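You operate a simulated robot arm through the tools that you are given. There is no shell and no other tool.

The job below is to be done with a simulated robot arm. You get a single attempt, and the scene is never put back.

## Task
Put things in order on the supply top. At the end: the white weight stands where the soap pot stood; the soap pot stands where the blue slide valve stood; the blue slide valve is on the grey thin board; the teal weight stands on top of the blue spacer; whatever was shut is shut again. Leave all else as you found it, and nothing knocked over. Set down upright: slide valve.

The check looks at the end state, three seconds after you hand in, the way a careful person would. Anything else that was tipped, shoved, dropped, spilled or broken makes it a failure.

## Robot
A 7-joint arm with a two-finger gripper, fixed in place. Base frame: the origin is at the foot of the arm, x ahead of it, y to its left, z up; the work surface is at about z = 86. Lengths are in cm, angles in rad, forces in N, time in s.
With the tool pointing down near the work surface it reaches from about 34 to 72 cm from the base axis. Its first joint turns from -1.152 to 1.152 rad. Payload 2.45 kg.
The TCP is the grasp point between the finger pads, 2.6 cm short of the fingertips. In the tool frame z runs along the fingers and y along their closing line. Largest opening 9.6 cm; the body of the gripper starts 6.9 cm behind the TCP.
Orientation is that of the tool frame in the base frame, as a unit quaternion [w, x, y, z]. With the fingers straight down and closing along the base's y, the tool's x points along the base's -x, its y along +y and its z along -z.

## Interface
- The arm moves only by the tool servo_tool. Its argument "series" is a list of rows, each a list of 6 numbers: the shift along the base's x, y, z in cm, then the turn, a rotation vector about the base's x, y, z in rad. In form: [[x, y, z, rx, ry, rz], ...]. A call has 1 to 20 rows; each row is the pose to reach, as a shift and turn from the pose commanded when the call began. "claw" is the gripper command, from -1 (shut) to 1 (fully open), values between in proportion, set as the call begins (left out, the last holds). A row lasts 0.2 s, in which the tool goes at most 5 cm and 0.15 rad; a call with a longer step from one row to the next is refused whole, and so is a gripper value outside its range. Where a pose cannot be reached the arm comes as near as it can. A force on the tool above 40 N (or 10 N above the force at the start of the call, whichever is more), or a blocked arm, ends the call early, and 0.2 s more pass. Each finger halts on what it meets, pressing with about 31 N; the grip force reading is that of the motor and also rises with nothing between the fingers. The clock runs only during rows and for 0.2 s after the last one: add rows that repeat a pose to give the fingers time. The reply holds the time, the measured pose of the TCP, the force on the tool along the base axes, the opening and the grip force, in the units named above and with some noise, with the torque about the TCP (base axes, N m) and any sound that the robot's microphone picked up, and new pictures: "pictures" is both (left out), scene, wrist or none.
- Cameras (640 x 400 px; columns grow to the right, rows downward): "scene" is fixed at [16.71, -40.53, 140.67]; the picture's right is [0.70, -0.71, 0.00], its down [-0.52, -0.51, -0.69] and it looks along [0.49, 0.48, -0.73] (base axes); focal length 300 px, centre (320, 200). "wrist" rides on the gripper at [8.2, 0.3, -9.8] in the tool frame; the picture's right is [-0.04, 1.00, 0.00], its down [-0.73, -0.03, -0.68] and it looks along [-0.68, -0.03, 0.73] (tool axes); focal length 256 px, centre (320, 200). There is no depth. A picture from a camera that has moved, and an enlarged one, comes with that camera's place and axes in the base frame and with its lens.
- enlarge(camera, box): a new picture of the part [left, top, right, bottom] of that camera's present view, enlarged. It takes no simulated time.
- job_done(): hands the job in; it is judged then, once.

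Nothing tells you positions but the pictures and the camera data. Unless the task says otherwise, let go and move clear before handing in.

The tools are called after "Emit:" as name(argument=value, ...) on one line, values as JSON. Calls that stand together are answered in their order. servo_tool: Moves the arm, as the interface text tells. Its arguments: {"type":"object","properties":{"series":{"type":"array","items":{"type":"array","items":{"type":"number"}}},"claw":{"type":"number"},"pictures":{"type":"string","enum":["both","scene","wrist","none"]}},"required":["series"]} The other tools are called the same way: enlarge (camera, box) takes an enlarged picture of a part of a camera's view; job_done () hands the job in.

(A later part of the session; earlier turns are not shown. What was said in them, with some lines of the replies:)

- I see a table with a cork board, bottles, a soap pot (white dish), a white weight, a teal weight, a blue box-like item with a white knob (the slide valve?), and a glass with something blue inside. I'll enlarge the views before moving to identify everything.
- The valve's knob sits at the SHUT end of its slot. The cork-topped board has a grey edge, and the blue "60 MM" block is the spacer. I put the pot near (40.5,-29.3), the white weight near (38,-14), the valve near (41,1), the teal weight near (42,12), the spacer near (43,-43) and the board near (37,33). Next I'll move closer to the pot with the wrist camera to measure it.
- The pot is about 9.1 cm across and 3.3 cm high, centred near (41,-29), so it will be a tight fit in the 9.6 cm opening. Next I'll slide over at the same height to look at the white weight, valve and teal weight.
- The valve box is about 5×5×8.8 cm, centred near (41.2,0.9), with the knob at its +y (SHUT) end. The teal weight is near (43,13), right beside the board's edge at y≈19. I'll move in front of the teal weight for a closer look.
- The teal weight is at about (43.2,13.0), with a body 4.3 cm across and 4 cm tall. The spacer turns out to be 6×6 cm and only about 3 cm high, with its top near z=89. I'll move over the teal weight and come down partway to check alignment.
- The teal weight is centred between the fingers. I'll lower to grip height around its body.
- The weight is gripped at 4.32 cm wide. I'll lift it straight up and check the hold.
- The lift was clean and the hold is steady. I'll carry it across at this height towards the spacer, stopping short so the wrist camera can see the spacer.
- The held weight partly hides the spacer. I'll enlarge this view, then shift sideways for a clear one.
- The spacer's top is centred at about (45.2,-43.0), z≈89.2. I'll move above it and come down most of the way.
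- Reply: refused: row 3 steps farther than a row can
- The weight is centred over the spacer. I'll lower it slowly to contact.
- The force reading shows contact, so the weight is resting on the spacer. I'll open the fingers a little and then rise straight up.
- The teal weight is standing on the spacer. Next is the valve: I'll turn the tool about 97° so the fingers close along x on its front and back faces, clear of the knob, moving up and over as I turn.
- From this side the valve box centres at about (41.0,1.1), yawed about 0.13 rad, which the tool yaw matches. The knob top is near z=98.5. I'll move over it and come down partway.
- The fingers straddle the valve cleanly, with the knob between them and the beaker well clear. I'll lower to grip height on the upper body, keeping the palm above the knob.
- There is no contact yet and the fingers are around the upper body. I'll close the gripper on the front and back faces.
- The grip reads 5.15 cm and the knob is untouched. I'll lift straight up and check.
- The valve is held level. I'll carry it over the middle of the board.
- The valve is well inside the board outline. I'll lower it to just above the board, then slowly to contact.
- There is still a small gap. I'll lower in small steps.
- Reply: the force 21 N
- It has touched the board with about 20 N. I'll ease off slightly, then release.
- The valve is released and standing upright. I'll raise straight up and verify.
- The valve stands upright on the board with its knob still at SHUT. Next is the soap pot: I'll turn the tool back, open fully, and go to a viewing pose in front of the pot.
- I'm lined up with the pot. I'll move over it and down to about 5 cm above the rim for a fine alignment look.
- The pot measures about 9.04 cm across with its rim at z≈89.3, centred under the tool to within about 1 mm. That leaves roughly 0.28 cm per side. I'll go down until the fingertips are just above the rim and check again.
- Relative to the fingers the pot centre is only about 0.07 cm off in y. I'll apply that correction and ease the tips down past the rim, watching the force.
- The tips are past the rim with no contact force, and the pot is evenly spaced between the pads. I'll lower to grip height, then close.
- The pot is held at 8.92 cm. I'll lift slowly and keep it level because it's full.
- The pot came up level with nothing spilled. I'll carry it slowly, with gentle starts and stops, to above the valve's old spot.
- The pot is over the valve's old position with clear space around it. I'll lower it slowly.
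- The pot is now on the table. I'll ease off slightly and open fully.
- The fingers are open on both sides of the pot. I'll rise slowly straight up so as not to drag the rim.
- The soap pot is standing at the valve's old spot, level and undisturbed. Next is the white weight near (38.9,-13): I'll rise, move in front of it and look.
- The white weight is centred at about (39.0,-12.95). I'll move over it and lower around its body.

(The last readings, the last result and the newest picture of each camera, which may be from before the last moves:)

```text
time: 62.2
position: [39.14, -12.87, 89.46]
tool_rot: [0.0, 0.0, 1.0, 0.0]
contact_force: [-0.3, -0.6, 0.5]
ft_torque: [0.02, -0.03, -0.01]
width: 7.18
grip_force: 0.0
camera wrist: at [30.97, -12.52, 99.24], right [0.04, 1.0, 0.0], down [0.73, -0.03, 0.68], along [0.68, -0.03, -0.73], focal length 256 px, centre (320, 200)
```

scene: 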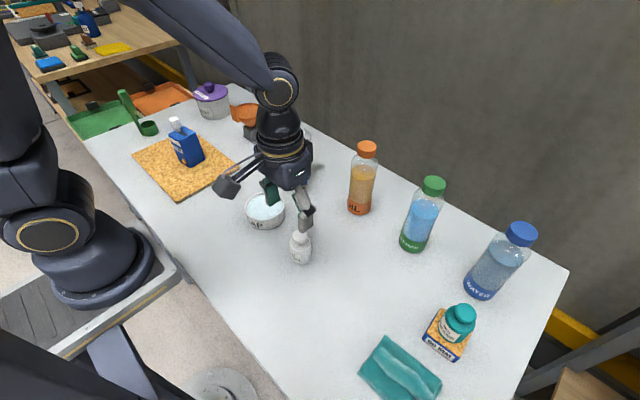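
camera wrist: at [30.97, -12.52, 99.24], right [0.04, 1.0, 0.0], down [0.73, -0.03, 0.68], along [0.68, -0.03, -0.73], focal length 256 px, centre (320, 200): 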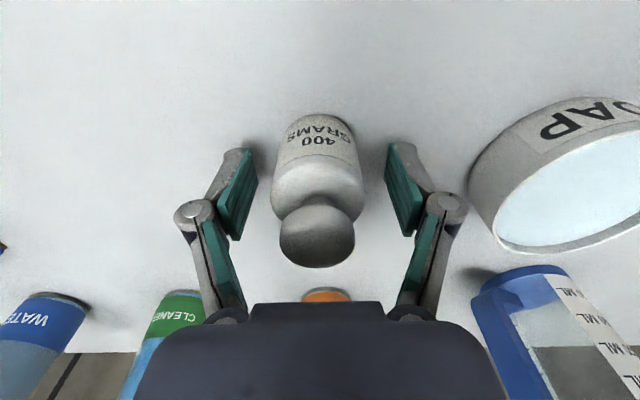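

The weight sits between the pads. I'll close and lift.

Emit:
servo_tool(series=[[0, 0, 0, 0, 0, 0], [0, 0, 0, 0, 0, 0], [0, 0, 0, 0, 0, 0], [0, 0, 0, 0, 0, 0]], claw=-1, pictures="wrist")

Emit:
servo_tool(series=[[0, 0, 0.5, 0, 0, 0], [0, 0, 2, 0, 0, 0], [0, 0, 5, 0, 0, 0], [0, 0, 8, 0, 0, 0], [0, 0, 10, 0, 0, 0], [0, 0, 10, 0, 0, 0]])

```text
time: 63.2
position: [39.04, -12.87, 89.52]
tool_rot: [0.0, 0.0, 1.0, -0.001]
contact_force: [0.4, -1.9, 1.6]
ft_torque: [-0.09, 0.01, 0.02]
width: 4.32
grip_force: 31.2
camera wrist: at [30.98, -12.53, 99.26], right [0.04, 1.0, 0.0], down [0.73, -0.03, 0.68], along [0.68, -0.03, -0.73], focal length 256 px, centre (320, 200)
```

wrist: 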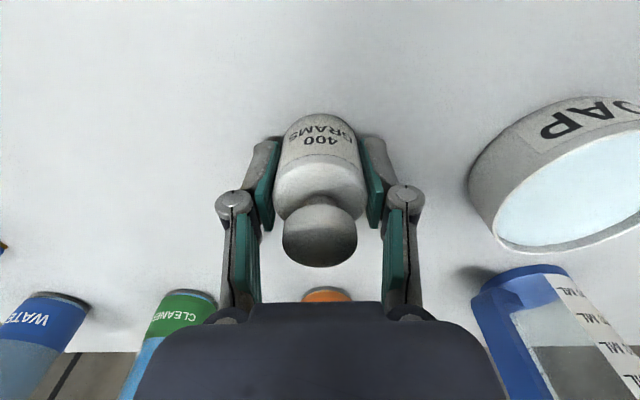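

```text
time: 64.6
position: [38.98, -13.06, 99.5]
tool_rot: [0.0, -0.001, 1.0, -0.001]
contact_force: [0.2, -0.4, -3.3]
ft_torque: [0.01, -0.03, -0.02]
width: 4.34
grip_force: 30.4
camera wrist: at [30.87, -12.54, 109.25], right [0.04, 1.0, 0.0], down [0.73, -0.03, 0.68], along [0.68, -0.03, -0.73], focal length 256 px, centre (320, 200)
```

scene: 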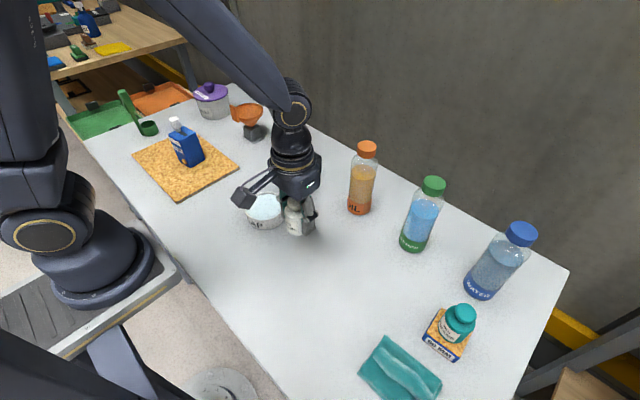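
wrist: 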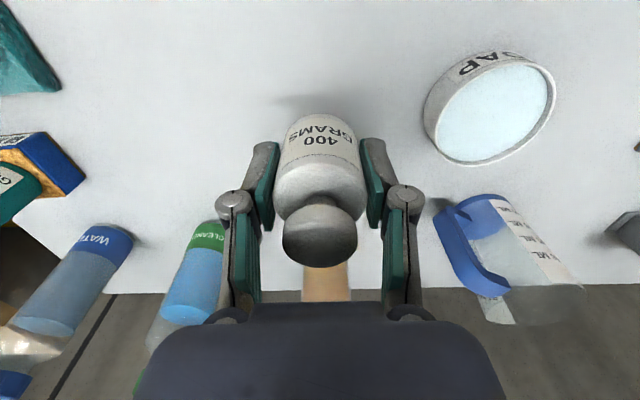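

It's held at 4.32 cm. I'll carry it to the pot's old spot at (41.15,-29.05) and lower it.

Emit:
servo_tool(series=[[0.4, -3.5, 0, 0, 0, 0], [0.9, -7.5, 0, 0, 0, 0], [1.5, -11.5, 0, 0, 0, 0], [2.05, -14.8, 0, 0, 0, 0], [2.05, -16.1, 0, 0, 0, 0], [2.05, -16.1, -3, 0, 0, 0], [2.05, -16.1, -6.5, 0, 0, 0], [2.05, -16.1, -8.8, 0, 0, 0], [2.05, -16.1, -9.6, 0, 0, 0], [2.05, -16.1, -9.8, 0, 0, 0], [2.05, -16.1, -9.8, 0, 0, 0]])

```text
time: 67.0
position: [41.2, -29.1, 89.64]
tool_rot: [0.0, 0.0, 1.0, 0.0]
contact_force: [0.3, 0.1, -3.8]
ft_torque: [0.0, 0.03, 0.04]
width: 4.32
grip_force: 31.1
camera wrist: at [33.0, -28.7, 99.42], right [0.04, 1.0, 0.0], down [0.73, -0.03, 0.68], along [0.68, -0.03, -0.73], focal length 256 px, centre (320, 200)
```

scene: 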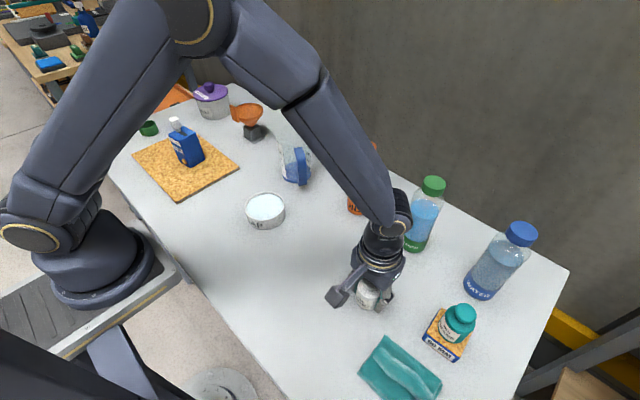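
wrist: 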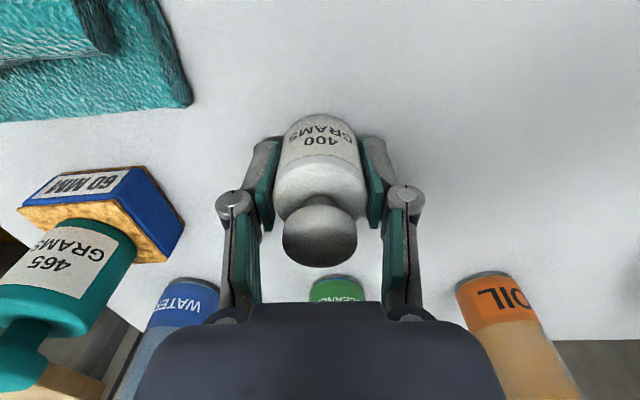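

The weight is just above the table at the pot's old spot. I'll lower in tiny steps until it touches.

Emit:
servo_tool(series=[[0, 0, -0.08, 0, 0, 0], [0, 0, -0.16, 0, 0, 0], [0, 0, -0.22, 0, 0, 0], [0, 0, -0.22, 0, 0, 0]], pictures="none")

```text
time: 68.0
position: [41.05, -29.12, 89.41]
tool_rot: [0.0, 0.0, 1.0, 0.0]
contact_force: [-2.3, 3.6, 9.3]
ft_torque: [0.04, 0.09, 0.03]
width: 4.33
grip_force: 31.1
```

Contact reads 9 N. I'll open the fingers and then rise straight up.

Emit:
servo_tool(series=[[0, 0, 0.04, 0, 0, 0], [0, 0, 0.04, 0, 0, 0], [0, 0, 0.04, 0, 0, 0], [0, 0, 0.04, 0, 0, 0]], claw=0.4, pictures="wrist")

Emit:
servo_tool(series=[[0, 0, 1, 0, 0, 0], [0, 0, 4, 0, 0, 0], [0, 0, 8, 0, 0, 0], [0, 0, 12, 0, 0, 0], [0, 0, 16, 0, 0, 0], [0, 0, 20, 0, 0, 0], [0, 0, 20, 0, 0, 0]])

```text
time: 69.0
position: [41.1, -29.02, 89.6]
tool_rot: [0.0, 0.0, 1.0, 0.0]
contact_force: [-0.4, 0.0, -0.3]
ft_torque: [-0.04, -0.03, -0.03]
width: 6.73
grip_force: 0.2
camera wrist: at [33.04, -28.65, 99.27], right [0.04, 1.0, 0.0], down [0.73, -0.03, 0.68], along [0.68, -0.03, -0.73], focal length 256 px, centre (320, 200)
```

wrist: 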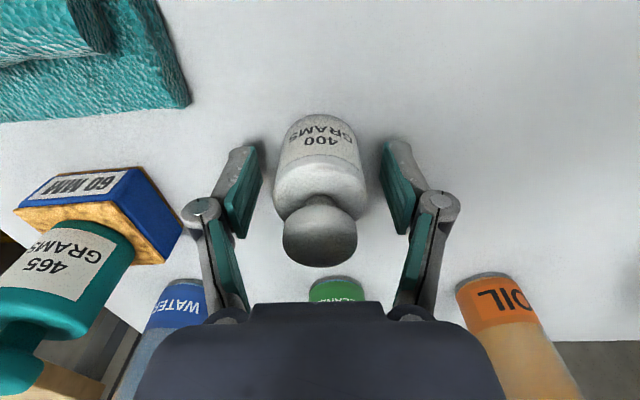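

```text
time: 70.6
position: [41.2, -29.07, 109.54]
tool_rot: [0.001, 0.0, 1.0, 0.0]
contact_force: [-0.8, 0.7, 0.2]
ft_torque: [0.01, 0.01, -0.02]
width: 6.71
grip_force: 0.0
camera wrist: at [33.1, -28.68, 119.28], right [0.04, 1.0, 0.0], down [0.73, -0.03, 0.68], along [0.68, -0.03, -0.73], focal length 256 px, centre (320, 200)
```

scene: 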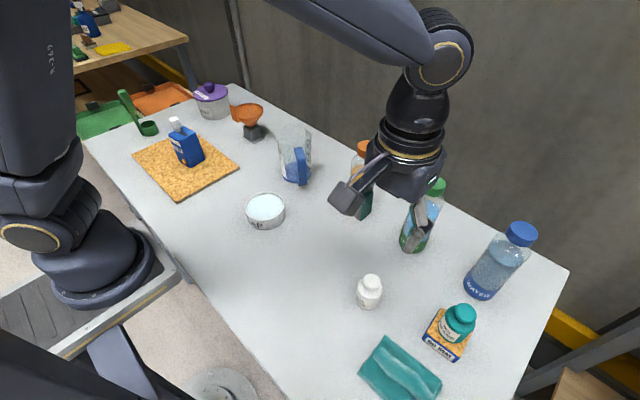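
wrist: 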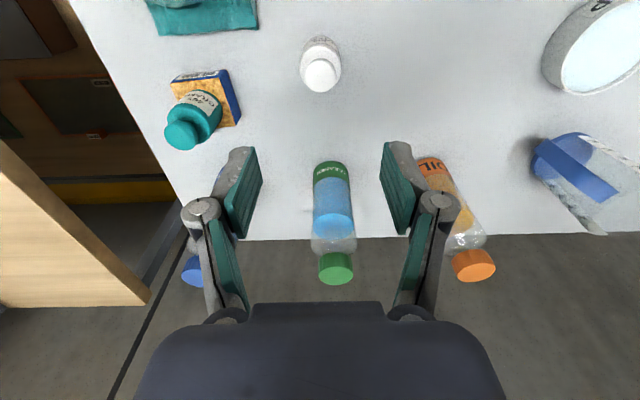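

All four moves look done. I'll raise the arm clear, back towards its starting pose, and inspect everything closely before handing in.

Emit:
servo_tool(series=[[0, 3, 3, 0, 0, 0], [0, 6.5, 6, 0, 0, 0], [0, 9.5, 9, 0, 0, 0], [0, 9.5, 9, 0, 0, 0]])

Emit:
enlarge(camera="scene", box=[120, 80, 320, 240])

Emit:
enlarge(camera="scene", box=[330, 240, 500, 400])

Emit:
enlarge(camera="scene", box=[140, 95, 240, 205])

```text
time: 71.6
position: [41.16, -19.34, 118.62]
tool_rot: [0.0, 0.0, 1.0, 0.0]
contact_force: [-0.8, -0.3, 0.0]
ft_torque: [0.01, -0.01, -0.01]
width: 6.75
grip_force: 0.1
camera wrist: at [33.06, -19.07, 128.33], right [0.04, 1.0, 0.0], down [0.73, -0.03, 0.68], along [0.68, -0.03, -0.73], focal length 256 px, centre (320, 200)
```

scene: 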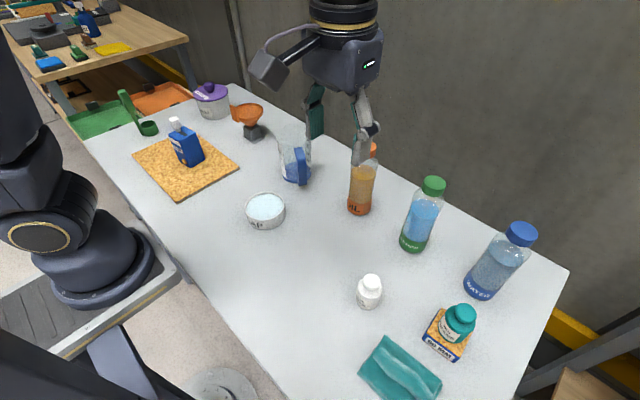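
wrist: 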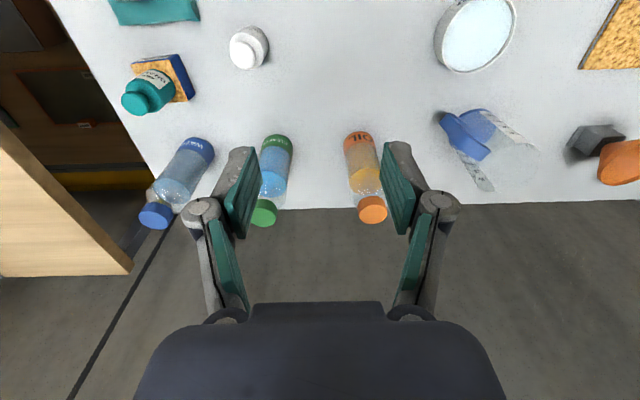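

```text
2.50 times, centred on (220, 160) of scene
camera zoom: at [16.71, -40.53, 140.67], right [0.7, -0.71, 0.0], down [-0.52, -0.51, -0.69], along [0.49, 0.48, -0.73], focal length 751 px, centre (570, 300)
```

zoom: 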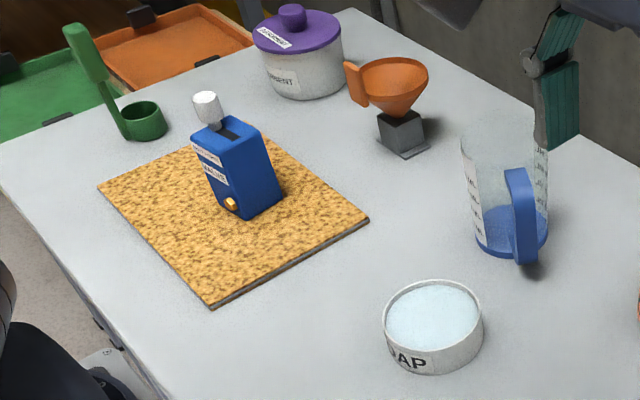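

```text
2.50 times, centred on (415, 320) of scene
camera zoom: at [16.71, -40.53, 140.67], right [0.7, -0.71, 0.0], down [-0.52, -0.51, -0.69], along [0.49, 0.48, -0.73], focal length 751 px, centre (82, -100)
```

zoom: 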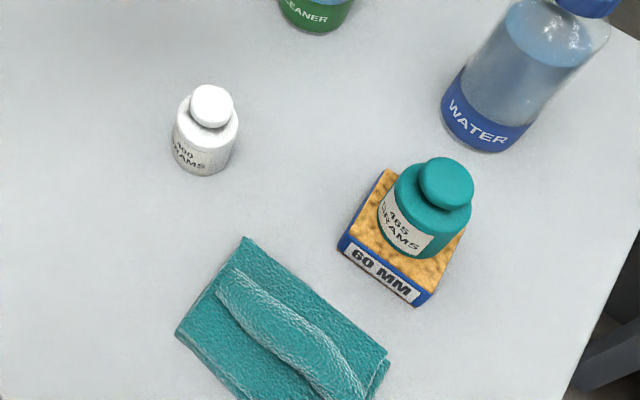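

```text
3.64 times, centred on (190, 150) of scene
camera zoom: at [16.71, -40.53, 140.67], right [0.7, -0.71, 0.0], down [-0.52, -0.51, -0.69], along [0.49, 0.48, -0.73], focal length 1092 px, centre (793, 382)
```

zoom: 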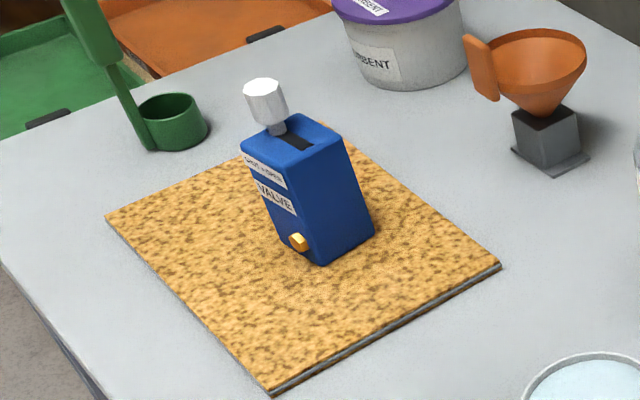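

Every item is in its place. The white weight stands at the pot's old spot, the soap pot is where the valve was, and the teal weight is on the blue spacer. The valve is upright on the grey board with its knob still at SHUT. Nothing else has moved and the arm is clear, so I'm handing in.

Emit:
job_done()

```text
The job is handed in.
```

The job is handed in, and in the last pictures everything was where you asked, with nothing knocked over or spilled. I haven't seen the result of the check.

- **White weight:** it stands where the soap pot stood, at about (41.1, -29.1).
- **Soap pot:** it stands level where the blue slide valve stood, at about (41.0, 1.1).
- **Blue slide valve:** it is upright on the grey thin board. Its knob is still at the SHUT end and was not touched.
- **Teal weight:** it stands centred on top of the blue spacer.

Nothing was opened, and the other items on the table look unmoved. The arm had let go and was raised clear of the table before I handed in.
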